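You operate a simulated robot arm through the tools that you are given. There is no shell and no other tool. Be economical: measure what you need, move in short steps, check, and stop when the job is done.

Carry out the task below with a simulated robot arm. There is one attempt and no reset: what you move stays moved.

JOB
Clamp the square block, brush paste over its top, then free it.
Fine: paste from the flat tin; the brush goes back on its rest.

It is judged by the outcome, as a careful person would: the job done as asked, and still so three seconds after it is handed in. It fails if anything else is knocked over, pushed out of place, dropped, spilled or broken.

ROBOT AND FRAMES
A 6-joint arm with a two-finger parallel gripper, fixed in place. Base frame: the origin is at the foot of the arm, x ahead of it, y to its left, z up; the work surface is at about z = 4. Readings come in mm, rad, newtons and seconds.
With the tool pointing down near the work surface it reaches from about 140 to 580 mm from the base axis. Its first joint turns from -1.152 to 1.152 rad. Payload 2.1 kg.
The TCP is the grasp point between the finger pads, 30 mm short of the fingertips. In the tool frame z runs along the fingers and y along their closing line. The gripper opens to 94 mm. The fingers are 28 mm wide and 10 mm thick; the gripper's body (50 by 96 mm) begins 55 mm behind the TCP.
Orientation is that of the tool frame in the base frame, as a unit quaternion [x, y, z, w]. With the fingers straight down and closing along the base's y, the tool's x points along the base's -x, its y along +y and its z along -z.

CONTROLS
- The arm moves only by the tool play_rows. Its argument "steps" is a list that holds one entry, the list of rows, each a list of 7 numbers: the shift along the base's x, y, z in mm, then the turn, a rotation vector about the base's x, y, z in rad, then the finger opening in mm, from 0 to 94. In form: [[[dx, dy, dz, rx, ry, rz, hand], ...]]. A call has 1 to 8 rows; each row is the pose to reach, as a shift and turn from the pose commanded when the call began. A row lasts 0.2 s, in which the tool goes at most 50 mm and 0.15 rad; a call with a longer step from one row to the next is refused whole, and so is a gripper value outside its range. Where a pose cannot be reached the arm comes as near as it can. A force on the tool above 40 N (or 10 N above the force at the start of the call, whichever is more), or a blocked arm, ends the call early, and 0.2 s more pass. The fingers move at their own pace (about 72 mm/s each) and stop on an object; they squeeze with about 37 N. The grip force told is the motor's: it shows also when the fingers shut on nothing. Time passes only in rows, and 0.2 s behind the last, so rows that repeat a pose let the fingers close. The reply holds the time, the measured pose of the TCP, the force on the tool along the base axes, the opening and the grip force, in the units named above and with some noise.
- Cameras (640 x 400 px; columns grow to the right, rows downward): "scene" is fixed at [68, -376.7, 492.7]; the picture's right is [0.68, -0.73, 0.00], its down [-0.35, -0.33, -0.88] and it looks along [0.64, 0.60, -0.48] (base axes); focal length 283 px, centre (320, 200). "wrist" rides on the gripper at [-37, 0, -58] in the tool frame; the picture's right is [0.00, -1.00, 0.00], its down [0.97, 0.00, -0.24] and it looks along [0.24, 0.00, 0.97] (tool axes); focal length 218 px, centre (320, 200). There is no depth. A picture from a camera that has moved, and an enlarged one, comes with that camera's place and axes in the base frame and with its lens.
- camera(camera): a new picture of that camera. It takes no simulated time.
- close_up(camera, box): a new picture of the part [left, top, right, bottom] of that camera's present view, enlarged. It takes no simulated time.
- close_job(): hands the job in; it is judged then, once.

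Go step by step. Nothing tells you positions but the pictures and the camera data: compare them with the known pose of the tool, close in by small moves and look again before you grip or let go. The budget is 120 turns and 84 pictures, counting those below and the enlarged ones. Unless the task says otherwise, let go and move clear before handing in, and close with one line.

The tools are called after "Emit:" by a JSON object that holds its "name" and its "arguments". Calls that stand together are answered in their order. play_rows: Moves the arm, as the interface text tells. Its arguments: {"type":"object","properties":{"steps":{"type":"array"}},"required":["steps"]} The other tools are called the same way: camera (camera) takes a picture; close_up (camera, box) takes an enlarged picture of a part of a camera's view; close_job () hands the job in.

At the start:

```text
time_s: 0.0
tcp_pos: [378.6, 4.3, 369.4]
tool_rot: [0.0, 1.0, -0.001, 0.0]
wrist_force: [0.0, -0.2, -0.7]
grip_width: 94.0
grip_force: 0.0
```

scene: 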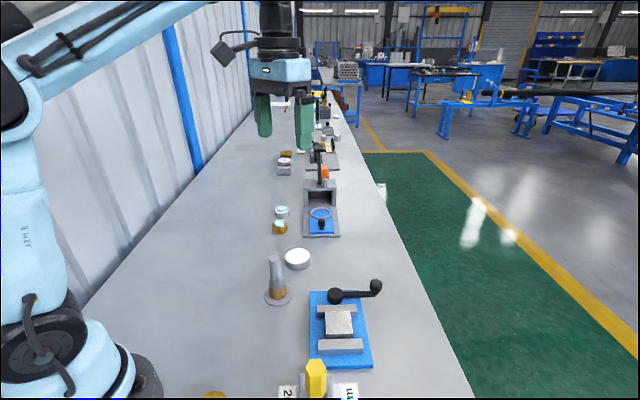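
wrist: 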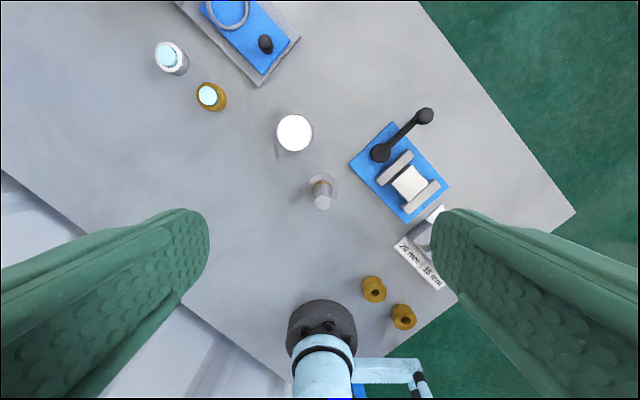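

I see a blue vise with a square block, a brush standing on a rest, a white flat tin, and other things further off. I'll enlarge the working area first.

Emit:
{"name": "close_up", "arguments": {"camera": "scene", "box": [240, 230, 400, 400]}}

Emit:
{"name": "close_up", "arguments": {"camera": "wrist", "box": [260, 90, 460, 290]}}

Emit:
{"name": "close_up", "arguments": {"camera": "scene", "box": [250, 130, 370, 280]}}

```text
2.35 times, centred on (320, 315) of scene
camera zoom: at [68.0, -376.7, 492.7], right [0.68, -0.73, 0.0], down [-0.35, -0.33, -0.88], along [0.64, 0.6, -0.48], focal length 666 px, centre (320, -71)
```

zoom: 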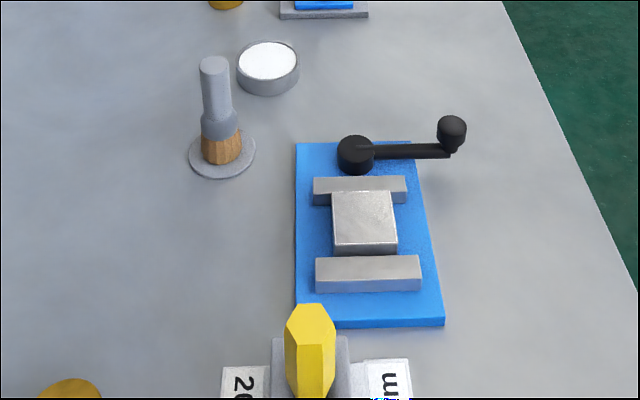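

```text
2.00 times, centred on (360, 190) of wrist
camera zoom: at [414.9, 3.4, 427.1], right [0.0, -1.0, 0.0], down [-0.97, 0.0, 0.24], along [-0.24, 0.0, -0.97], focal length 436 px, centre (240, 220)
```

zoom: 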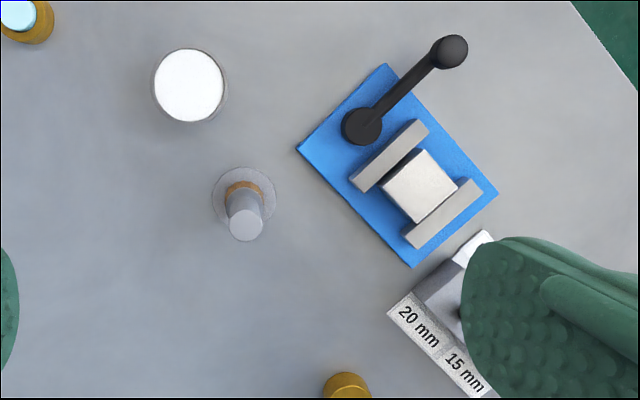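

```text
2.67 times, centred on (310, 205) of scene
camera zoom: at [68.0, -376.7, 492.7], right [0.68, -0.73, 0.0], down [-0.35, -0.33, -0.88], along [0.64, 0.6, -0.48], focal length 755 px, centre (347, 187)
```

zoom: 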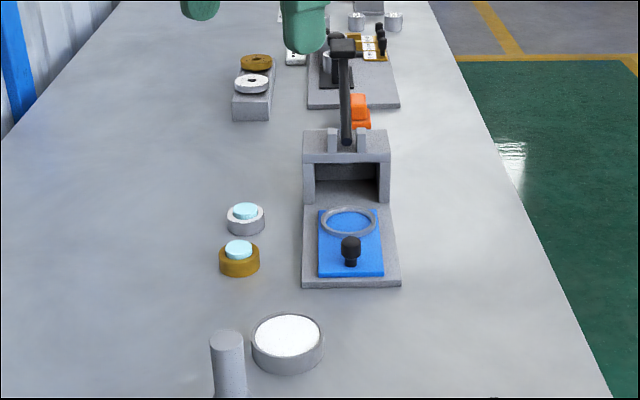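

The brush stands near (333,-4), with its top about z=118. The tin is near (437,48), the block near (351,-157), and the vise's hub near (403,-102) with the lever knob near (462,-163). I'll move over the vise to look closer.

Emit:
{"name": "play_rows", "arguments": {"steps": [[[0, -33, -28, 0, 0, 0, 94], [0, -66, -56, 0, 0, 0, 94], [0, -100, -84, 0, 0, 0, 94], [0, -134, -110, 0, 0, 0, 94]]]}}

Emit:
{"name": "camera", "arguments": {"camera": "wrist"}}

Emit:
{"name": "close_up", "arguments": {"camera": "scene", "box": [295, 265, 395, 375]}}

```text
time_s: 1.0
tcp_pos: [378.5, -128.5, 258.4]
tool_rot: [0.0, 1.0, 0.001, 0.001]
wrist_force: [1.0, -0.6, -0.5]
grip_width: 94.1
grip_force: 0.0
```

```text
78 pictures are left
camera wrist: at [414.6, -129.3, 315.4], right [0.0, -1.0, 0.0], down [-0.97, 0.0, 0.24], along [-0.24, 0.0, -0.97], focal length 218 px, centre (320, 200)
```

wrist: 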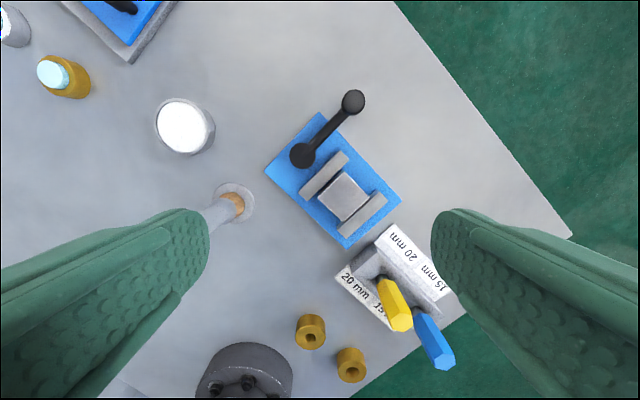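

```text
3.64 times, centred on (345, 320) of scene
camera zoom: at [68.0, -376.6, 492.7], right [0.68, -0.73, 0.0], down [-0.35, -0.33, -0.88], along [0.64, 0.6, -0.48], focal length 1029 px, centre (229, -236)
```

zoom: 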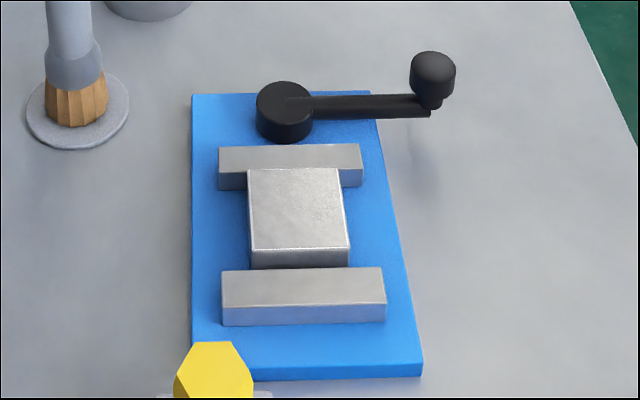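

Emit:
{"name": "close_up", "arguments": {"camera": "wrist", "box": [250, 80, 410, 250]}}

```text
2.35 times, centred on (330, 165) of wrist
camera zoom: at [414.6, -129.3, 315.4], right [0.0, -1.0, 0.0], down [-0.97, 0.0, 0.24], along [-0.24, 0.0, -0.97], focal length 514 px, centre (296, 282)
```

zoom: 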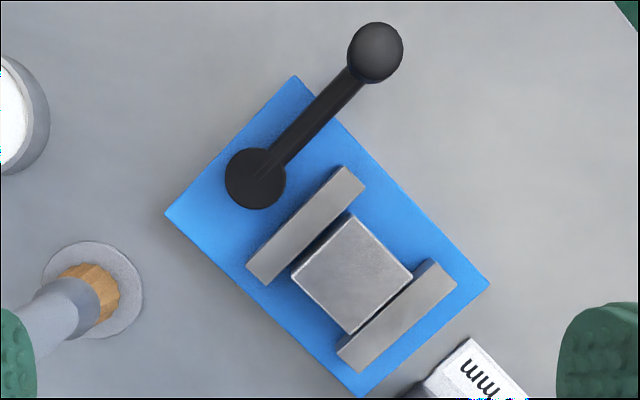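

The knob is at about (463,-167,50), the hub at (402,-106), and the lever radius is about 86 mm. The block top is near z=31. I'll line up above the knob, with the fingers closing along the lever's swing.

Emit:
{"name": "play_rows", "arguments": {"steps": [[[15, -7, -20, 0, 0, -0.131, 94], [30, -14, -40, 0, 0, -0.262, 94], [45, -20, -60, 0, 0, -0.393, 94], [60, -27, -80, 0, 0, -0.524, 80], [75, -34, -100, 0, 0, -0.655, 70], [85, -39, -118, 0, 0, -0.785, 60]]]}}

Emit:
{"name": "camera", "arguments": {"camera": "wrist"}}

Emit:
{"name": "camera", "arguments": {"camera": "scene"}}

```text
time_s: 2.4
tcp_pos: [462.2, -169.5, 140.7]
tool_rot: [0.384, 0.923, 0.0, 0.0]
wrist_force: [-0.7, -0.3, -0.3]
grip_width: 60.0
grip_force: 0.0
```

```text
75 pictures are left
camera wrist: at [488.5, -196.4, 198.6], right [-0.71, -0.71, 0.0], down [-0.68, 0.69, 0.24], along [-0.17, 0.17, -0.97], focal length 218 px, centre (320, 200)
```

wrist: 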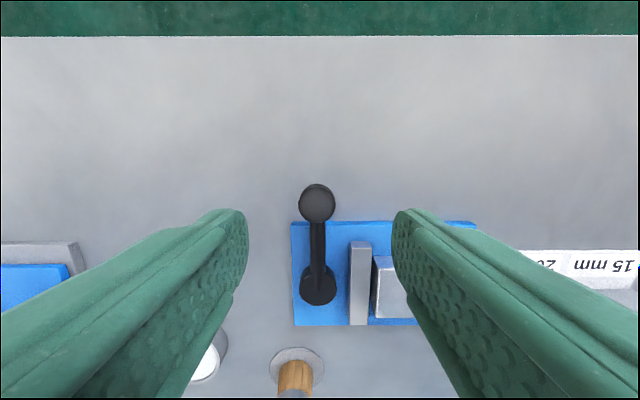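

```text
74 pictures are left
```

scene: 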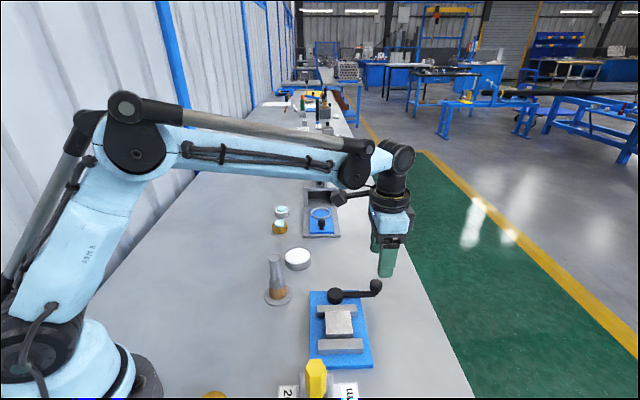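

The knob lies centred between the fingers. I'll lower over it and close.

Emit:
{"name": "play_rows", "arguments": {"steps": [[[0, 0, -25, 0, 0, 0, 60], [0, 0, -50, 0, 0, 0, 60], [0, 0, -70, 0, 0, 0, 60], [0, 0, -70, 0, 0, 0, 40], [0, 0, -70, 0, 0, 0, 25], [0, 0, -70, 0, 0, 0, 20], [0, 0, -70, 0, 0, 0, 20]]]}}

Emit:
{"name": "camera", "arguments": {"camera": "wrist"}}

Emit:
{"name": "close_up", "arguments": {"camera": "scene", "box": [295, 235, 435, 375]}}

```text
time_s: 4.0
tcp_pos: [464.4, -168.3, 72.0]
tool_rot: [0.382, 0.924, 0.001, 0.002]
wrist_force: [18.1, 11.3, -8.0]
grip_width: 24.9
grip_force: 45.4
```

```text
73 pictures are left
camera wrist: at [489.5, -194.9, 129.7], right [-0.71, -0.71, 0.0], down [-0.69, 0.68, 0.24], along [-0.17, 0.17, -0.97], focal length 218 px, centre (320, 200)
```

wrist: 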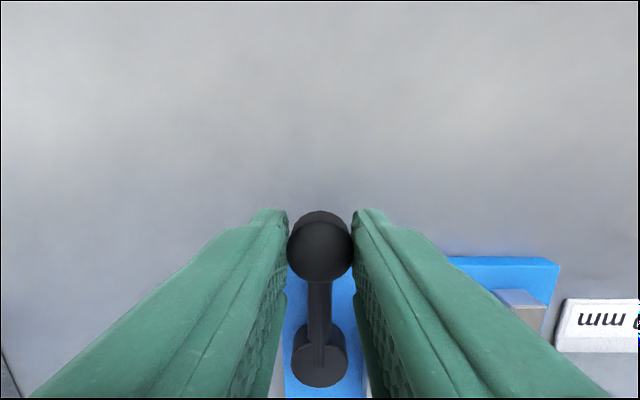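

```text
2.86 times, centred on (365, 305) of scene
camera zoom: at [68.1, -376.7, 492.7], right [0.68, -0.73, 0.0], down [-0.35, -0.33, -0.88], along [0.64, 0.6, -0.48], focal length 809 px, centre (191, -100)
```

zoom: 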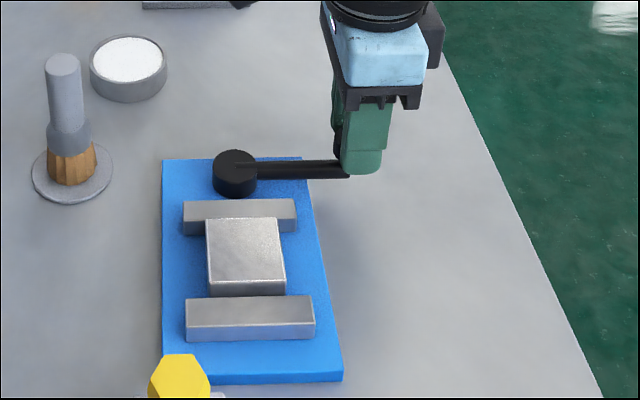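

The knob is gripped and sits centred. I'll swing the lever a little away from the block (counter-clockwise) and see how it responds.

Emit:
{"name": "play_rows", "arguments": {"steps": [[[3.8, 4.2, 0, 0, 0, 0.065, 20], [7.2, 8.7, 0, 0, 0, 0.13, 20], [10.5, 13.4, 0, 0, 0, 0.195, 20], [13.4, 18.1, 0, 0, 0, 0.26, 20]]]}}

Emit:
{"name": "close_up", "arguments": {"camera": "scene", "box": [295, 235, 435, 375]}}

```text
time_s: 5.0
tcp_pos: [478.2, -150.5, 71.2]
tool_rot: [0.259, 0.966, -0.001, 0.0]
wrist_force: [-2.9, -5.6, 18.1]
grip_width: 25.2
grip_force: 44.8
```

```text
2.86 times, centred on (365, 305) of scene
camera zoom: at [67.9, -376.6, 492.8], right [0.68, -0.73, 0.0], down [-0.35, -0.33, -0.88], along [0.64, 0.6, -0.48], focal length 809 px, centre (191, -100)
```

zoom: 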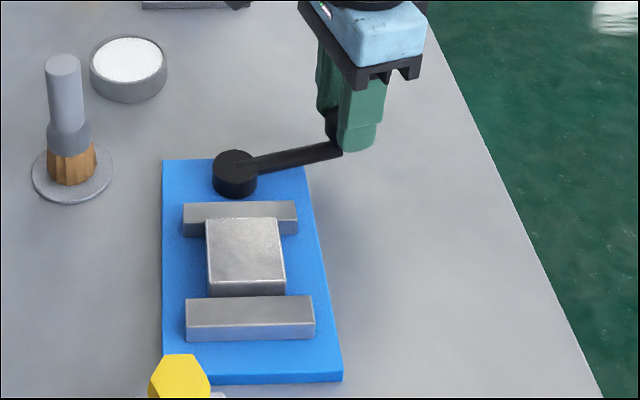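

The jaw is closing in as the lever swings, so this is the right direction. I'll go on.

Emit:
{"name": "play_rows", "arguments": {"steps": [[[5, 10.2, 0, 0, 0, 0.13, 20], [8.6, 20.9, 0, 0, 0, 0.26, 20], [10.8, 31.9, 0, 0, 0, 0.39, 20], [11.6, 43.2, 0, 0, 0, 0.52, 20]]]}}

Emit:
{"name": "close_up", "arguments": {"camera": "scene", "box": [295, 235, 435, 375]}}

```text
time_s: 6.0
tcp_pos: [490.5, -106.9, 70.9]
tool_rot: [0.002, 1.0, 0.0, 0.001]
wrist_force: [9.2, -4.0, -6.4]
grip_width: 25.0
grip_force: 44.8
```

```text
2.86 times, centred on (365, 305) of scene
camera zoom: at [68.1, -376.7, 492.7], right [0.68, -0.73, 0.0], down [-0.35, -0.33, -0.88], along [0.64, 0.6, -0.48], focal length 809 px, centre (191, -100)
```

zoom: 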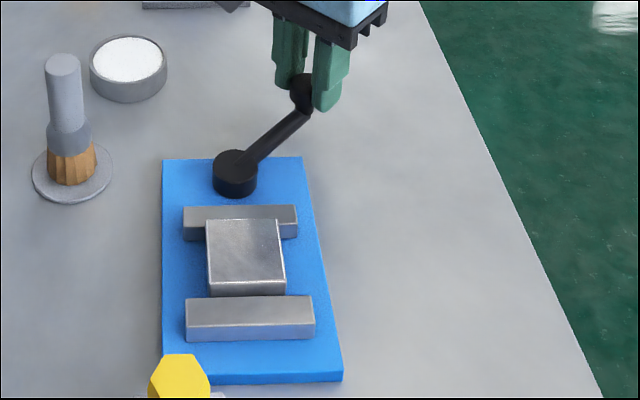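

The jaw keeps advancing with little resistance, so I continue.

Emit:
{"name": "play_rows", "arguments": {"steps": [[[-0.7, 11.3, 0, 0, 0, 0.13, 20], [-2.9, 22.4, 0, 0, 0, 0.26, 20], [-6.5, 33.1, 0, 0, 0, 0.39, 20], [-11.5, 43.2, 0, 0, 0, 0.52, 20]]]}}

Emit:
{"name": "close_up", "arguments": {"camera": "scene", "box": [295, 235, 435, 375]}}

```text
time_s: 7.0
tcp_pos: [478.9, -64.0, 72.2]
tool_rot: [-0.256, 0.967, 0.0, 0.002]
wrist_force: [18.6, 8.0, -9.2]
grip_width: 24.9
grip_force: 44.9
```

```text
2.86 times, centred on (365, 305) of scene
camera zoom: at [68.1, -376.7, 492.7], right [0.68, -0.73, 0.0], down [-0.35, -0.33, -0.88], along [0.64, 0.6, -0.48], focal length 809 px, centre (191, -100)
```

zoom: 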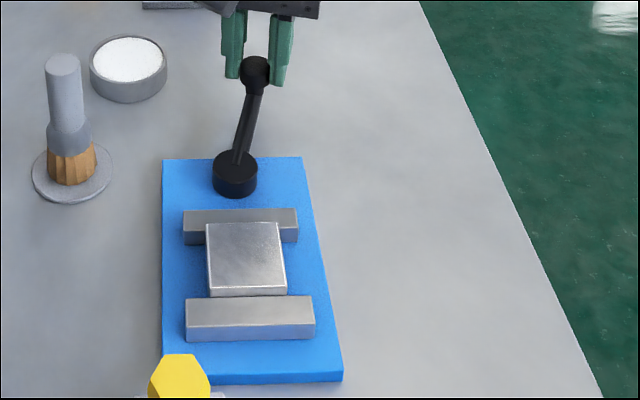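

The block is now being pushed along with the jaw. I continue with small rows and watch for resistance.

Emit:
{"name": "play_rows", "arguments": {"steps": [[[-2.3, 5.3, 0, 0, 0, 0.065, 20], [-5.4, 10, 0, 0, 0, 0.13, 20], [-9, 14.5, 0, 0, 0, 0.195, 20], [-13, 18.7, 0, 0, 0, 0.26, 20]]]}}

Emit:
{"name": "close_up", "arguments": {"camera": "scene", "box": [295, 235, 435, 375]}}

Emit:
{"name": "camera", "arguments": {"camera": "wrist"}}

```text
time_s: 8.0
tcp_pos: [469.4, -51.7, 71.6]
tool_rot: [-0.372, 0.928, -0.009, 0.004]
wrist_force: [19.7, -15.9, -1.5]
grip_width: 25.3
grip_force: 45.6
stopped in row 4: the force on the tool passed its limit (the readings are from after the stop); the commanded pose is now the measured one
```

```text
2.86 times, centred on (365, 305) of scene
camera zoom: at [68.0, -376.7, 492.7], right [0.68, -0.73, 0.0], down [-0.35, -0.33, -0.88], along [0.64, 0.6, -0.48], focal length 809 px, centre (191, -100)
```

zoom: 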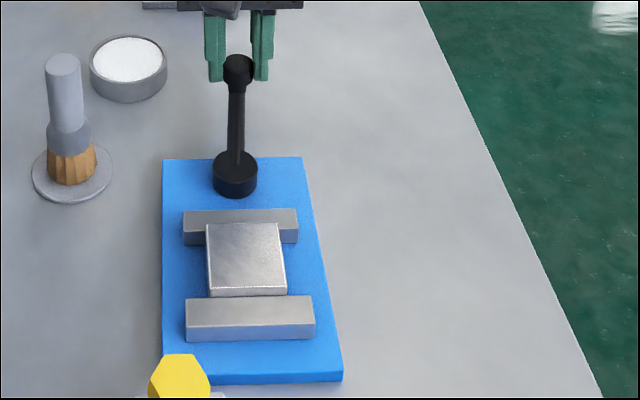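

```text
67 pictures are left
camera wrist: at [493.7, -25.8, 129.3], right [0.69, -0.72, 0.02], down [-0.71, -0.67, 0.24], along [-0.16, -0.18, -0.97], focal length 218 px, centre (320, 200)
```

wrist: 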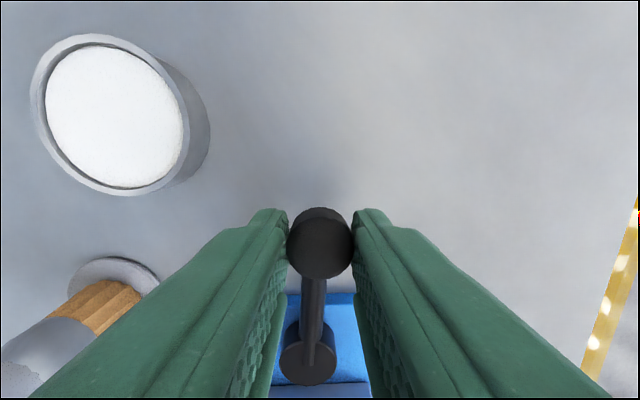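

The lever has come to a firm stop after about 85°, and both jaws touch the block. I'll let go, rise, and check that it stays clamped.

Emit:
{"name": "play_rows", "arguments": {"steps": [[[0, 0, 0, 0, 0, 0, 30], [0, 0, 0, 0, 0, 0, 44], [0, 0, 0, 0, 0, 0, 50], [0, 0, 30, 0, 0, 0, 50], [0, 0, 70, 0, 0, 0, 50], [0, 0, 110, 0, 0, 0, 50]]]}}

Emit:
{"name": "close_up", "arguments": {"camera": "scene", "box": [295, 235, 435, 375]}}

Emit:
{"name": "camera", "arguments": {"camera": "wrist"}}

```text
time_s: 9.4
tcp_pos: [467.1, -47.2, 180.7]
tool_rot: [-0.373, 0.928, -0.005, 0.002]
wrist_force: [-0.5, 0.7, 0.4]
grip_width: 50.0
grip_force: 0.1
```

```text
2.86 times, centred on (365, 305) of scene
camera zoom: at [68.0, -376.7, 492.7], right [0.68, -0.73, 0.0], down [-0.35, -0.33, -0.88], along [0.64, 0.6, -0.48], focal length 809 px, centre (191, -100)
```

zoom: 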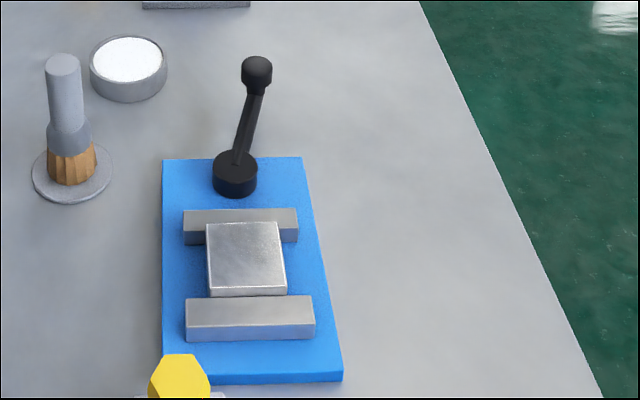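

```text
65 pictures are left
camera wrist: at [492.4, -21.9, 239.3], right [0.69, -0.72, 0.01], down [-0.7, -0.67, 0.24], along [-0.17, -0.17, -0.97], focal length 218 px, centre (320, 200)
```

wrist: 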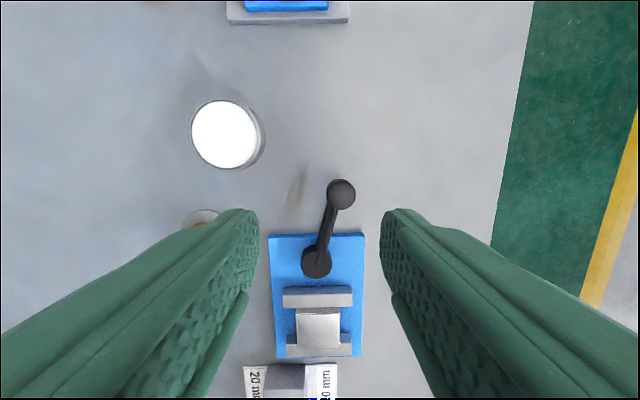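

The lever sprang back a little once released, so I'll check closely whether the block is still held by both jaws.

Emit:
{"name": "close_up", "arguments": {"camera": "scene", "box": [312, 292, 372, 352]}}

Emit:
{"name": "close_up", "arguments": {"camera": "wrist", "box": [250, 160, 390, 370]}}

```text
6.67 times, centred on (342, 322) of scene
camera zoom: at [68.0, -376.7, 492.7], right [0.68, -0.73, 0.0], down [-0.35, -0.33, -0.88], along [0.64, 0.6, -0.48], focal length 1887 px, centre (173, -613)
```

zoom: 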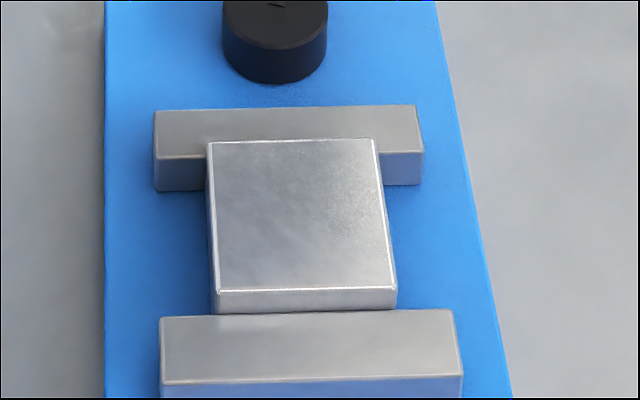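

```text
1.90 times, centred on (320, 265) of wrist
camera zoom: at [492.4, -21.9, 239.3], right [0.69, -0.72, 0.01], down [-0.7, -0.67, 0.24], along [-0.17, -0.17, -0.97], focal length 416 px, centre (320, 76)
```

zoom: 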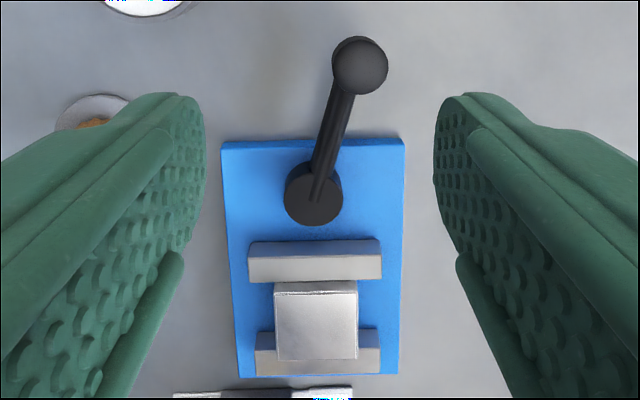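

Both jaws touch the block, with no visible gap, so it is clamped. Next I'll go above the brush, straightening the tool on the way.

Emit:
{"name": "play_rows", "arguments": {"steps": [[[-22, 7, 10, 0, 0, -0.128, 50], [-44, 14, 20, 0, 0, -0.256, 60], [-66, 21, 30, 0, 0, -0.384, 60], [-88, 28, 35, 0, 0, -0.512, 60], [-110, 36, 35, 0, 0, -0.64, 60], [-134, 43, 35, 0, 0, -0.767, 60]]]}}

Emit:
{"name": "camera", "arguments": {"camera": "wrist"}}

Emit:
{"name": "close_up", "arguments": {"camera": "scene", "box": [245, 200, 345, 310]}}

```text
time_s: 10.8
tcp_pos: [332.9, -5.4, 216.2]
tool_rot: [0.004, 1.0, -0.006, 0.0]
wrist_force: [-0.7, 0.2, 0.3]
grip_width: 59.9
grip_force: 0.0
```

```text
62 pictures are left
camera wrist: at [369.2, -5.7, 273.5], right [0.0, -1.0, 0.01], down [-0.97, 0.01, 0.24], along [-0.24, -0.01, -0.97], focal length 218 px, centre (320, 200)
```

wrist: 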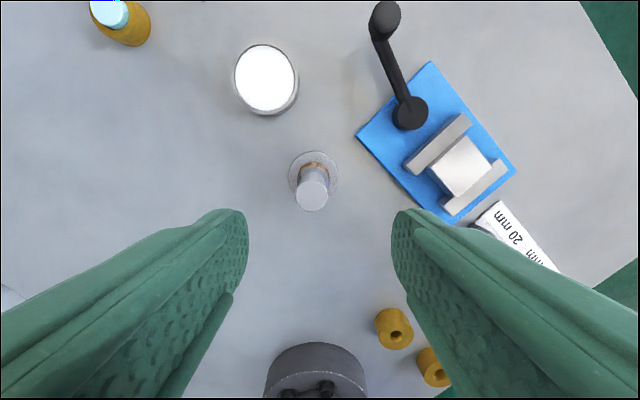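

```text
3.64 times, centred on (295, 255) of scene
camera zoom: at [68.0, -376.7, 492.7], right [0.68, -0.73, 0.0], down [-0.35, -0.33, -0.88], along [0.64, 0.6, -0.48], focal length 1029 px, centre (411, 0)
```

zoom: 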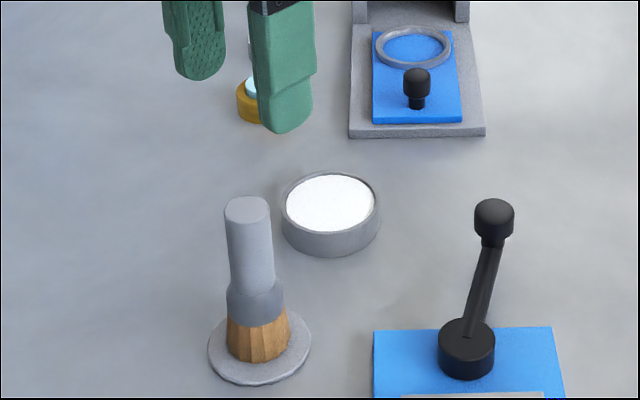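

The brush stands at about (333.5,-1.5), with its handle between z≈63 and 117. I'll lower around the handle with the fingers open, levelling the tool.

Emit:
{"name": "play_rows", "arguments": {"steps": [[[0.6, 4, -30, 0.012, 0, 0.008, 60], [0.6, 4, -70, 0.012, 0, 0.008, 60], [0.6, 4, -100, 0.012, 0, 0.008, 60], [0.6, 4, -122, 0.012, 0, 0.008, 60]]]}}

Emit:
{"name": "camera", "arguments": {"camera": "wrist"}}

Emit:
{"name": "close_up", "arguments": {"camera": "scene", "box": [235, 200, 335, 310]}}

```text
time_s: 11.8
tcp_pos: [334.4, -4.0, 94.5]
tool_rot: [-0.003, 1.0, 0.0, 0.0]
wrist_force: [-0.2, 0.3, 0.3]
grip_width: 60.1
grip_force: 0.0
```

```text
60 pictures are left
camera wrist: at [370.1, -4.6, 152.6], right [0.01, -1.0, 0.0], down [-0.97, -0.01, 0.24], along [-0.24, 0.0, -0.97], focal length 218 px, centre (320, 200)
```

wrist: 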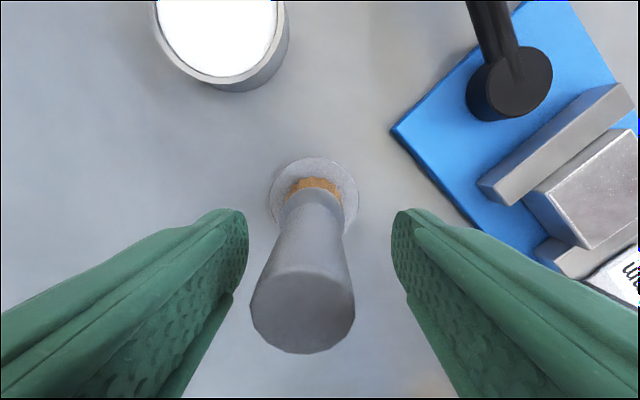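

```text
3.64 times, centred on (285, 255) of scene
camera zoom: at [68.0, -376.7, 492.7], right [0.68, -0.73, 0.0], down [-0.35, -0.33, -0.88], along [0.64, 0.6, -0.48], focal length 1029 px, centre (447, 0)
```

zoom: 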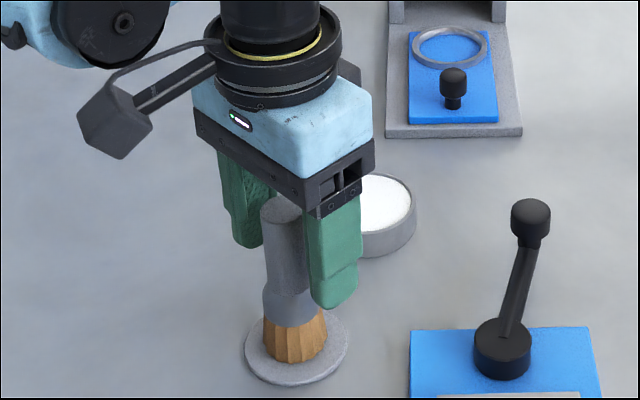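

The handle sits about 3 mm to the left of centre; I'll correct that and close on it.

Emit:
{"name": "play_rows", "arguments": {"steps": [[[1.5, 2.8, 0, 0, 0, 0, 60], [1.5, 2.8, 0, 0, 0, 0, 40], [1.5, 2.8, 0, 0, 0, 0, 24], [1.5, 2.8, 0, 0, 0, 0, 14], [1.5, 2.8, 0, 0, 0, 0, 14], [1.5, 2.8, 0, 0, 0, 0, 14]]]}}

Emit:
{"name": "close_up", "arguments": {"camera": "scene", "box": [235, 200, 335, 310]}}

```text
time_s: 13.2
tcp_pos: [335.0, -0.7, 94.9]
tool_rot: [-0.002, 1.0, 0.001, 0.0]
wrist_force: [0.0, 1.0, -0.6]
grip_width: 24.8
grip_force: 37.2
```

```text
3.64 times, centred on (285, 255) of scene
camera zoom: at [68.0, -376.7, 492.7], right [0.68, -0.73, 0.0], down [-0.35, -0.33, -0.88], along [0.64, 0.6, -0.48], focal length 1029 px, centre (447, 0)
```

zoom: 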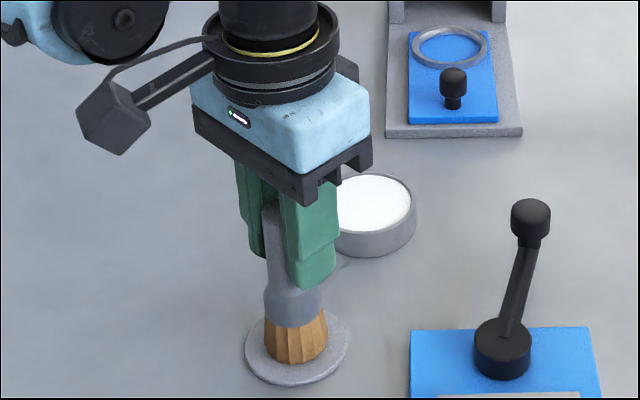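

The brush is gripped at (335,-0.7,94.9), which is the pose to return it to. I'll lift it straight up.

Emit:
{"name": "play_rows", "arguments": {"steps": [[[0, 0, 10, 0, 0, 0, 14], [0, 0, 35, 0, 0, 0, 14], [0, 0, 65, 0, 0, 0, 14]]]}}

Emit:
{"name": "close_up", "arguments": {"camera": "scene", "box": [235, 180, 335, 310]}}

Emit:
{"name": "camera", "arguments": {"camera": "wrist"}}

```text
time_s: 14.0
tcp_pos: [335.5, -0.6, 159.0]
tool_rot: [-0.002, 1.0, 0.0, 0.0]
wrist_force: [-0.3, -0.1, -0.3]
grip_width: 24.8
grip_force: 37.4
```

```text
3.08 times, centred on (285, 245) of scene
camera zoom: at [68.0, -376.7, 492.7], right [0.68, -0.73, 0.0], down [-0.35, -0.33, -0.88], along [0.64, 0.6, -0.48], focal length 871 px, centre (428, 62)
```

zoom: 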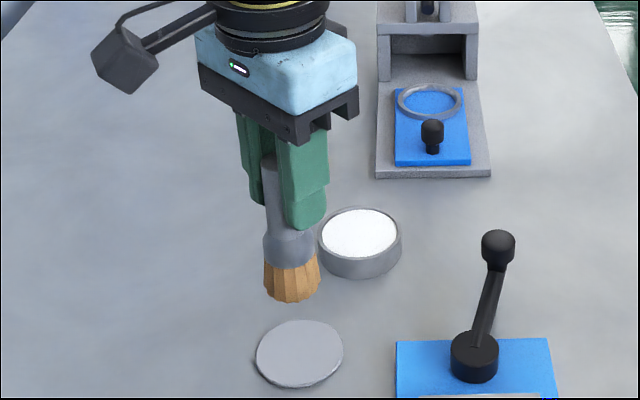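

```text
56 pictures are left
camera wrist: at [371.1, -0.4, 217.3], right [0.01, -1.0, 0.0], down [-0.97, -0.01, 0.24], along [-0.24, 0.0, -0.97], focal length 218 px, centre (320, 200)
```

wrist: 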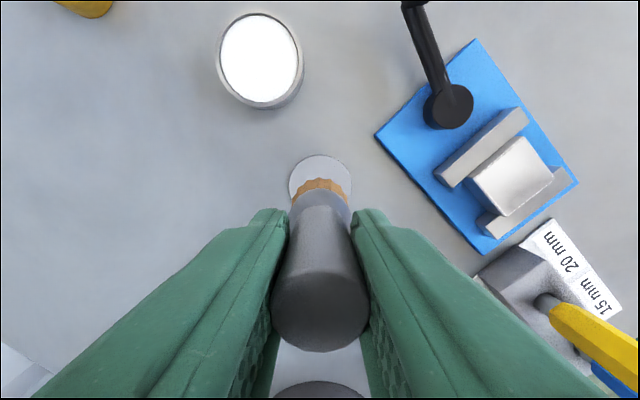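

The brush came up cleanly. The tin's centre is about (436.5,47), with its rim near z≈24. I'll carry the brush over the tin.

Emit:
{"name": "play_rows", "arguments": {"steps": [[[25, 12, 0, 0, 0, 0, 14], [50, 24, 0, 0, 0, 0, 14], [75, 36, 0, 0, 0, 0, 14], [101, 47.5, 0, 0, 0, 0, 14], [101, 47.5, -30, 0, 0, 0, 14]]]}}

Emit:
{"name": "close_up", "arguments": {"camera": "scene", "box": [250, 190, 350, 290]}}

Emit:
{"name": "camera", "arguments": {"camera": "wrist"}}

```text
time_s: 15.2
tcp_pos: [434.5, 48.6, 128.6]
tool_rot: [-0.002, 1.0, 0.0, 0.0]
wrist_force: [1.2, 0.1, -0.5]
grip_width: 24.9
grip_force: 36.3
```

```text
4.00 times, centred on (300, 240) of scene
camera zoom: at [68.1, -376.7, 492.7], right [0.68, -0.73, 0.0], down [-0.35, -0.33, -0.88], along [0.64, 0.6, -0.48], focal length 1132 px, centre (400, 40)
```

zoom: 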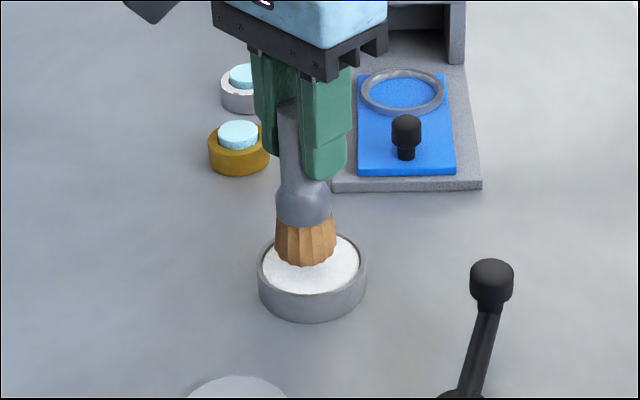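

```text
54 pictures are left
camera wrist: at [471.9, 47.4, 187.4], right [0.01, -1.0, 0.0], down [-0.97, -0.01, 0.24], along [-0.24, 0.0, -0.97], focal length 218 px, centre (320, 200)
```

wrist: 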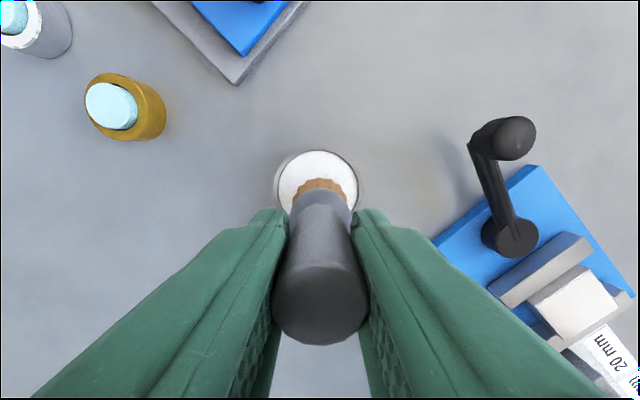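

The brush is nearly centred over the tin. I'll shift 2 mm forward and lower it gently into the paste.

Emit:
{"name": "play_rows", "arguments": {"steps": [[[2, 0, -6, 0, 0, 0, 14], [2, 0, -12, 0, 0, 0, 14], [2, 0, -18, 0, 0, 0, 14], [2, 0, -22, 0, 0, 0, 14], [2, 0, -22, 0, 0, 0, 14]]]}}

Emit:
{"name": "close_up", "arguments": {"camera": "scene", "box": [260, 210, 340, 290]}}

```text
time_s: 16.4
tcp_pos: [438.2, 49.3, 106.3]
tool_rot: [-0.003, 1.0, 0.001, 0.0]
wrist_force: [0.7, 2.8, 18.9]
grip_width: 24.6
grip_force: 36.8
```

```text
5.00 times, centred on (300, 250) of scene
camera zoom: at [67.9, -376.7, 492.7], right [0.68, -0.73, 0.0], down [-0.35, -0.33, -0.88], along [0.64, 0.6, -0.48], focal length 1415 px, centre (420, -50)
```

zoom: 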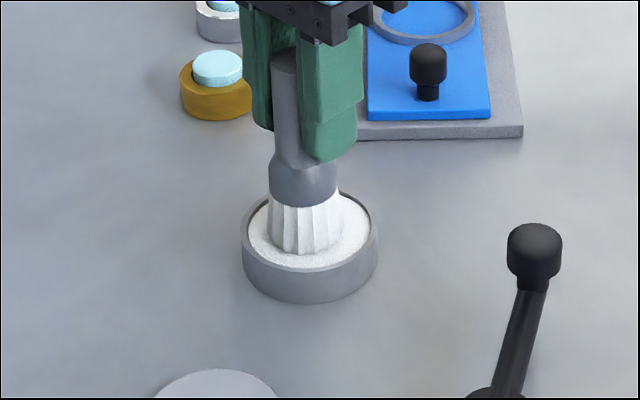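

The bristles are white with paste. I'll lift the brush straight out and look at it.

Emit:
{"name": "play_rows", "arguments": {"steps": [[[0, 0, 5, 0, 0, 0, 14], [0, 0, 15, 0, 0, 0, 14], [0, 0, 35, 0, 0, 0, 14], [0, 0, 65, 0, 0, 0, 14]]]}}

Emit:
{"name": "close_up", "arguments": {"camera": "scene", "box": [250, 190, 350, 290]}}

Emit:
{"name": "close_up", "arguments": {"camera": "wrist", "box": [250, 140, 640, 400]}}

```text
time_s: 17.4
tcp_pos: [437.3, 48.5, 171.3]
tool_rot: [-0.003, 1.0, 0.0, 0.0]
wrist_force: [-0.4, 0.6, -0.6]
grip_width: 24.4
grip_force: 36.6
```

```text
4.00 times, centred on (300, 240) of scene
camera zoom: at [68.0, -376.7, 492.7], right [0.68, -0.73, 0.0], down [-0.35, -0.33, -0.88], along [0.64, 0.6, -0.48], focal length 1132 px, centre (400, 40)
```

zoom: 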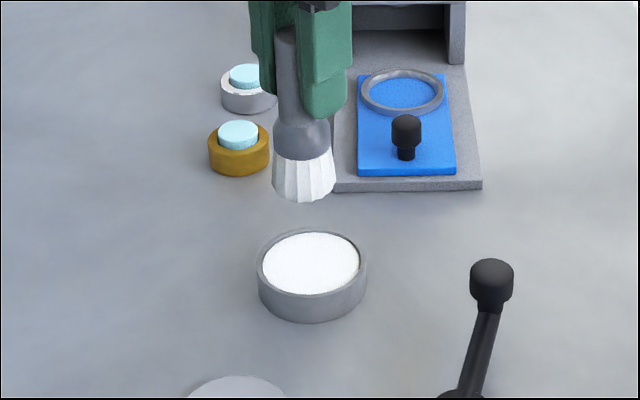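

```text
1.54 times, centred on (445, 270) of wrist
camera zoom: at [473.2, 47.5, 229.9], right [0.01, -1.0, 0.0], down [-0.97, -0.01, 0.24], along [-0.24, 0.0, -0.97], focal length 336 px, centre (128, 92)
```

zoom: 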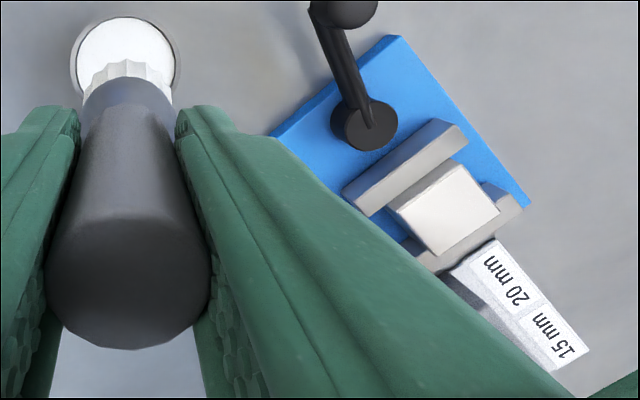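

The brush is well loaded. I'll carry it high over to the block and look.

Emit:
{"name": "play_rows", "arguments": {"steps": [[[-15, -35, 0, 0, 0, 0, 14], [-30, -70, 0, 0, 0, 0, 14], [-45, -107, 0, 0, 0, 0, 14], [-60, -143, 0, 0, 0, 0, 14], [-75, -179, 0, 0, 0, 0, 14], [-87, -208, 0, 0, 0, 0, 14], [-87, -208, -25, 0, 0, 0, 14]]]}}

Emit:
{"name": "close_up", "arguments": {"camera": "scene", "box": [290, 260, 400, 370]}}

Emit:
{"name": "camera", "arguments": {"camera": "wrist"}}

```text
time_s: 19.0
tcp_pos: [351.6, -160.1, 146.3]
tool_rot: [-0.004, 1.0, 0.0, 0.001]
wrist_force: [0.2, -0.1, -1.2]
grip_width: 24.7
grip_force: 37.0
```

```text
3.64 times, centred on (345, 315) of scene
camera zoom: at [68.0, -376.7, 492.7], right [0.68, -0.73, 0.0], down [-0.35, -0.33, -0.88], along [0.64, 0.6, -0.48], focal length 1029 px, centre (229, -218)
```

zoom: 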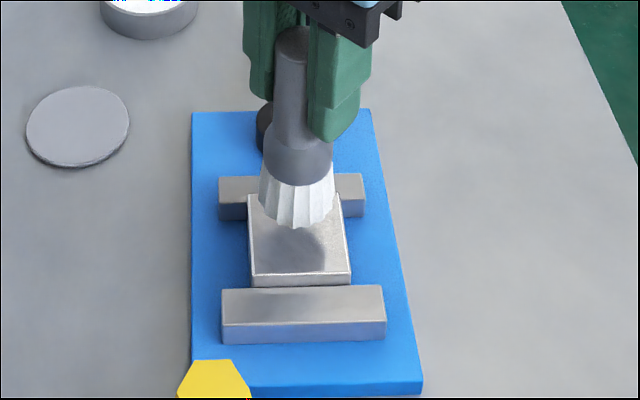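

```text
49 pictures are left
camera wrist: at [386.8, -159.9, 204.5], right [0.01, -1.0, 0.0], down [-0.97, -0.01, 0.24], along [-0.24, 0.0, -0.97], focal length 218 px, centre (320, 200)
```

wrist: 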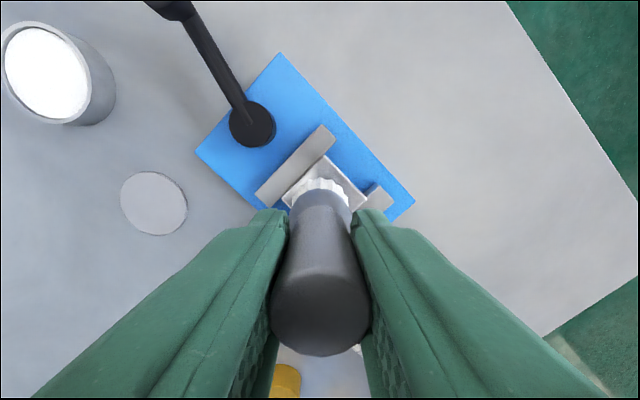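

The block's centre appears to be about (347,-163). I'll shift over it and lower gently until the bristles press on.

Emit:
{"name": "play_rows", "arguments": {"steps": [[[-3.5, -3, -10, 0, 0, 0, 14], [-3.5, -3, -20, 0, 0, 0, 14], [-3.5, -3, -25, 0, 0, 0, 14], [-3.5, -3, -28, 0, 0, 0, 14], [-3.5, -3, -28, 0, 0, 0, 14]]]}}

Emit:
{"name": "close_up", "arguments": {"camera": "scene", "box": [300, 280, 390, 370]}}

```text
time_s: 20.1
tcp_pos: [346.9, -162.8, 121.1]
tool_rot: [-0.004, 1.0, 0.001, 0.0]
wrist_force: [-0.6, 1.6, 12.3]
grip_width: 24.7
grip_force: 37.0
stopped in row 5: the force on the tool passed its limit (the readings are from after the stop); the commanded pose is now the measured one
```

```text
4.44 times, centred on (345, 325) of scene
camera zoom: at [68.0, -376.7, 492.8], right [0.68, -0.73, 0.0], down [-0.35, -0.33, -0.88], along [0.64, 0.6, -0.48], focal length 1258 px, centre (209, -356)
```

zoom: 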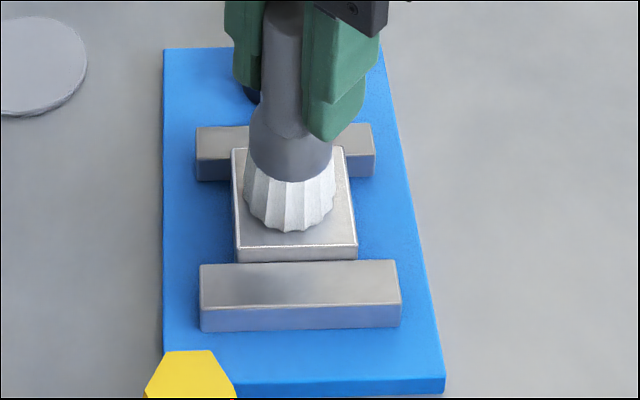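

The bristles press lightly, centred on the block. I'll brush in a small square around the centre to cover the top.

Emit:
{"name": "play_rows", "arguments": {"steps": [[[4.9, -4.9, 0, 0, 0, 0, 14], [9.8, 0, 0, 0, 0, 0, 14], [4.9, 4.9, 0, 0, 0, 0, 14], [0, 9.8, 0, 0, 0, 0, 14], [-4.9, 4.9, 0, 0, 0, 0, 14], [-9.8, 0, 0, 0, 0, 0, 14], [-4.9, -4.9, 0, 0, 0, 0, 14], [0, -9.8, 0, 0, 0, 0, 14]]]}}

Emit:
{"name": "close_up", "arguments": {"camera": "scene", "box": [300, 280, 390, 370]}}

```text
time_s: 21.9
tcp_pos: [346.7, -173.0, 121.9]
tool_rot: [-0.003, 1.0, 0.001, 0.0]
wrist_force: [-3.1, 2.4, 10.8]
grip_width: 24.4
grip_force: 37.1
```

```text
4.44 times, centred on (345, 325) of scene
camera zoom: at [68.0, -376.6, 492.8], right [0.68, -0.73, 0.0], down [-0.35, -0.33, -0.88], along [0.64, 0.6, -0.48], focal length 1258 px, centre (209, -356)
```

zoom: 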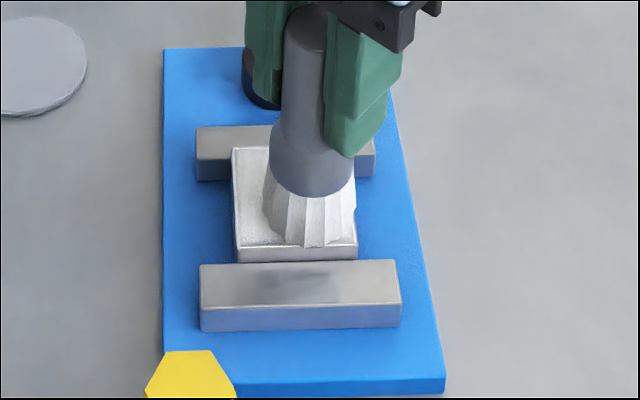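

The block holds still and is turning white. I'll go round again the other way, then lift and inspect.

Emit:
{"name": "play_rows", "arguments": {"steps": [[[-4.9, 4.9, 0, 0, 0, 0, 14], [-9.8, 9.8, 0, 0, 0, 0, 14], [-4.9, 14.7, 0, 0, 0, 0, 14], [0, 19.6, 0, 0, 0, 0, 14], [4.9, 14.7, 0, 0, 0, 0, 14], [9.8, 9.8, 0, 0, 0, 0, 14], [0, 9.8, 10, 0, 0, 0, 14], [0, 9.8, 50, 0, 0, 0, 14]]]}}

Emit:
{"name": "close_up", "arguments": {"camera": "scene", "box": [300, 280, 390, 370]}}

Emit:
{"name": "camera", "arguments": {"camera": "wrist"}}

```text
time_s: 23.7
tcp_pos: [347.7, -162.0, 170.6]
tool_rot: [-0.003, 1.0, 0.002, 0.0]
wrist_force: [-0.9, 0.4, -1.4]
grip_width: 24.6
grip_force: 36.8
```

```text
4.44 times, centred on (345, 325) of scene
camera zoom: at [68.0, -376.7, 492.7], right [0.68, -0.73, 0.0], down [-0.35, -0.33, -0.88], along [0.64, 0.6, -0.48], focal length 1258 px, centre (209, -356)
```

zoom: 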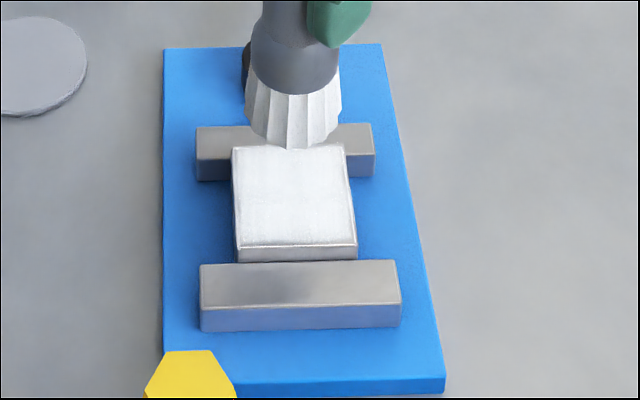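

```text
45 pictures are left
camera wrist: at [383.2, -162.7, 228.8], right [0.01, -1.0, 0.0], down [-0.97, -0.01, 0.24], along [-0.24, 0.0, -0.97], focal length 218 px, centre (320, 200)
```

wrist: 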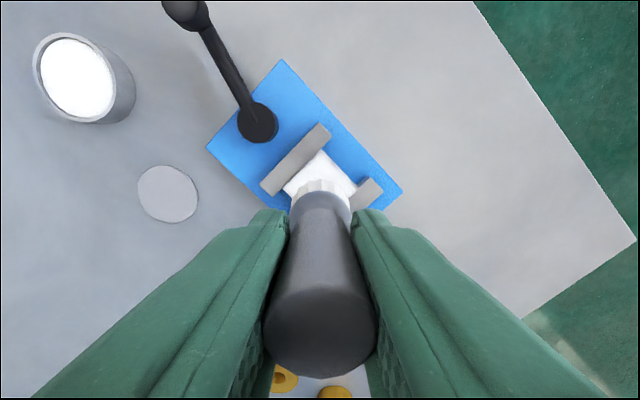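

The whole top is evenly white. Now I'll return the brush above its rest.

Emit:
{"name": "play_rows", "arguments": {"steps": [[[-3, 40, 0, 0, 0, 0, 14], [-6, 80, 0, 0, 0, 0, 14], [-9, 120, 0, 0, 0, 0, 14], [-12.5, 161, 0, 0, 0, 0, 14], [-12.5, 161, -30, 0, 0, 0, 14], [-12.5, 161, -50, 0, 0, 0, 14]]]}}

Emit:
{"name": "close_up", "arguments": {"camera": "scene", "box": [235, 200, 335, 310]}}

Emit:
{"name": "camera", "arguments": {"camera": "wrist"}}

```text
time_s: 25.1
tcp_pos: [335.0, 0.7, 119.1]
tool_rot: [-0.003, 1.0, 0.001, 0.0]
wrist_force: [-0.1, -1.1, -0.9]
grip_width: 24.8
grip_force: 37.1
```

```text
3.64 times, centred on (285, 255) of scene
camera zoom: at [68.0, -376.7, 492.7], right [0.68, -0.73, 0.0], down [-0.35, -0.33, -0.88], along [0.64, 0.6, -0.48], focal length 1029 px, centre (447, 0)
```

zoom: 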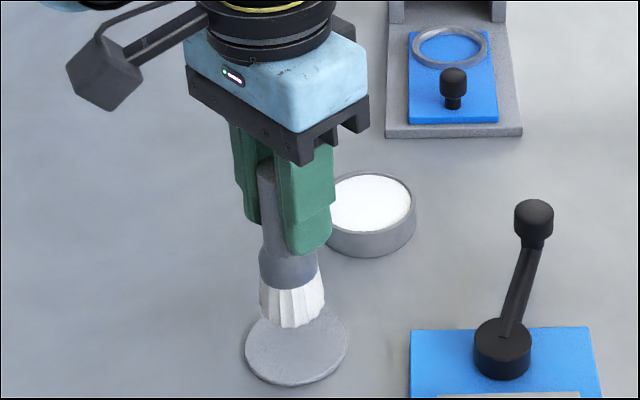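

```text
43 pictures are left
camera wrist: at [371.7, -0.1, 177.2], right [0.01, -1.0, 0.0], down [-0.97, -0.01, 0.24], along [-0.24, 0.0, -0.97], focal length 218 px, centre (320, 200)
```

wrist: 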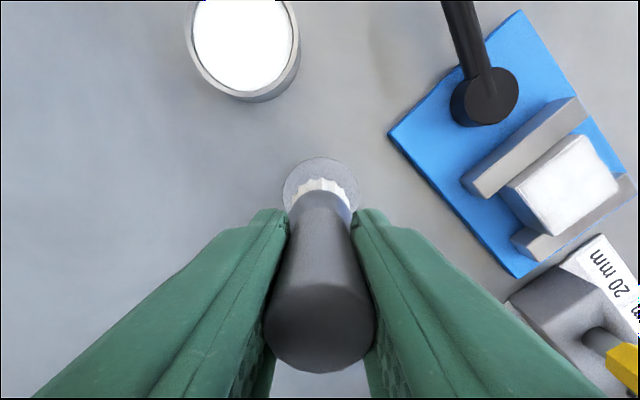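

The brush is centred over the rest, though it has slid up a few mm in the grip. I'll lower slowly and feel for the contact.

Emit:
{"name": "play_rows", "arguments": {"steps": [[[0, -1, -10, 0, 0, 0, 14], [0, -1, -18, 0, 0, 0, 14], [0, -1, -22, 0, 0, 0, 14], [0, -1, -24, 0, 0, 0, 14]]]}}

Emit:
{"name": "close_up", "arguments": {"camera": "scene", "box": [245, 230, 325, 310]}}

```text
time_s: 26.1
tcp_pos: [333.7, -2.0, 95.4]
tool_rot: [-0.004, 1.0, 0.001, 0.0]
wrist_force: [-0.2, -0.4, -0.4]
grip_width: 24.9
grip_force: 37.1
```

```text
5.00 times, centred on (285, 270) of scene
camera zoom: at [68.0, -376.7, 492.7], right [0.68, -0.73, 0.0], down [-0.35, -0.33, -0.88], along [0.64, 0.6, -0.48], focal length 1415 px, centre (495, -150)
```

zoom: 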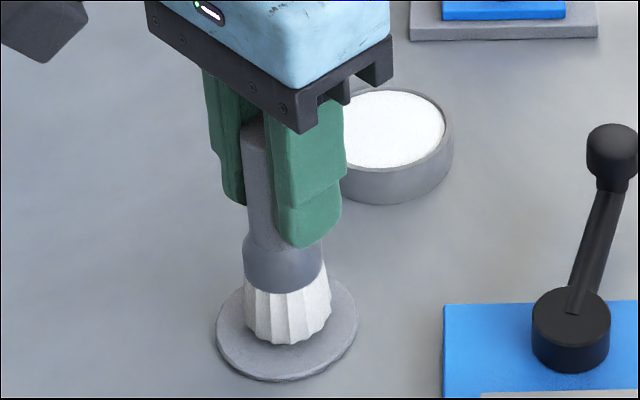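

Not touching yet. I'll continue down in small steps.

Emit:
{"name": "play_rows", "arguments": {"steps": [[[0.8, 0.5, -2, 0, 0, 0, 14], [0.8, 0.5, -4, 0, 0, 0, 14], [0.8, 0.5, -5, 0, 0, 0, 14]]]}}

```text
time_s: 26.9
tcp_pos: [335.1, -0.4, 91.5]
tool_rot: [-0.004, 1.0, 0.001, 0.0]
wrist_force: [-0.1, -0.5, -0.4]
grip_width: 24.3
grip_force: 37.2
```

The brush still isn't touching, so I go a little lower.

Emit:
{"name": "play_rows", "arguments": {"steps": [[[0, -0.5, -1.5, 0, 0, 0, 14], [0, -0.5, -3, 0, 0, 0, 14]]]}}

Emit:
{"name": "close_up", "arguments": {"camera": "scene", "box": [245, 230, 325, 310]}}

```text
time_s: 27.5
tcp_pos: [335.3, -1.1, 89.6]
tool_rot: [-0.004, 1.0, 0.001, 0.001]
wrist_force: [-3.6, 2.0, 24.8]
grip_width: 24.6
grip_force: 37.7
```

```text
5.00 times, centred on (285, 270) of scene
camera zoom: at [67.9, -376.7, 492.7], right [0.68, -0.73, 0.0], down [-0.35, -0.33, -0.88], along [0.64, 0.6, -0.48], focal length 1415 px, centre (495, -150)
```

zoom: 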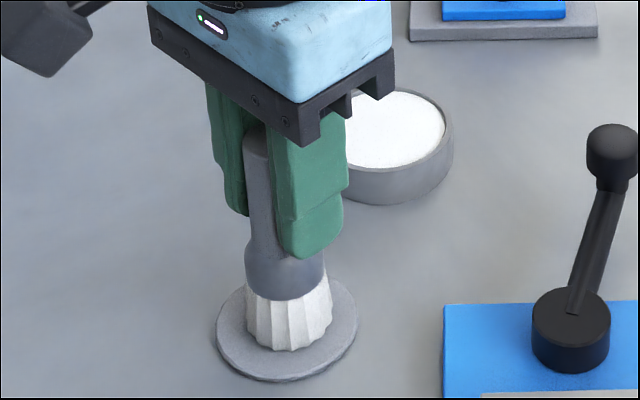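

The bristles are resting on the disc. I'll ease the pressure by 1 mm, open, and check before rising.

Emit:
{"name": "play_rows", "arguments": {"steps": [[[0, 0, 1, 0, 0, 0, 14], [0, 0, 1, 0, 0, 0, 28], [0, 0, 1, 0, 0, 0, 40], [0, 0, 1, 0, 0, 0, 60], [0, 0, 1, 0, 0, 0, 60]]]}}

Emit:
{"name": "close_up", "arguments": {"camera": "scene", "box": [245, 230, 325, 310]}}

Emit:
{"name": "camera", "arguments": {"camera": "wrist"}}

```text
time_s: 28.7
tcp_pos: [335.4, -2.1, 89.3]
tool_rot: [-0.003, 1.0, 0.001, 0.0]
wrist_force: [0.1, 0.7, 0.2]
grip_width: 60.2
grip_force: 0.1
```

```text
5.00 times, centred on (285, 270) of scene
camera zoom: at [68.0, -376.7, 492.7], right [0.68, -0.73, 0.0], down [-0.35, -0.33, -0.88], along [0.64, 0.6, -0.48], focal length 1415 px, centre (495, -150)
```

zoom: 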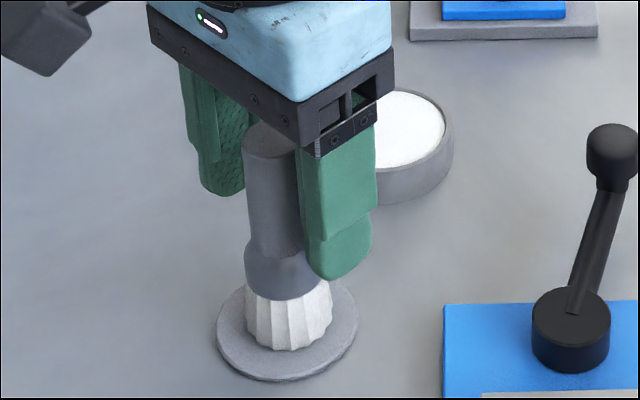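

```text
39 pictures are left
camera wrist: at [371.2, -2.4, 147.6], right [0.01, -1.0, 0.0], down [-0.97, -0.01, 0.24], along [-0.24, 0.0, -0.97], focal length 218 px, centre (320, 200)
```

wrist: 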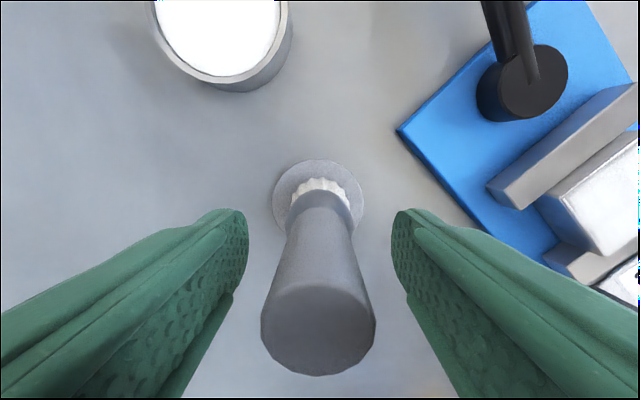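

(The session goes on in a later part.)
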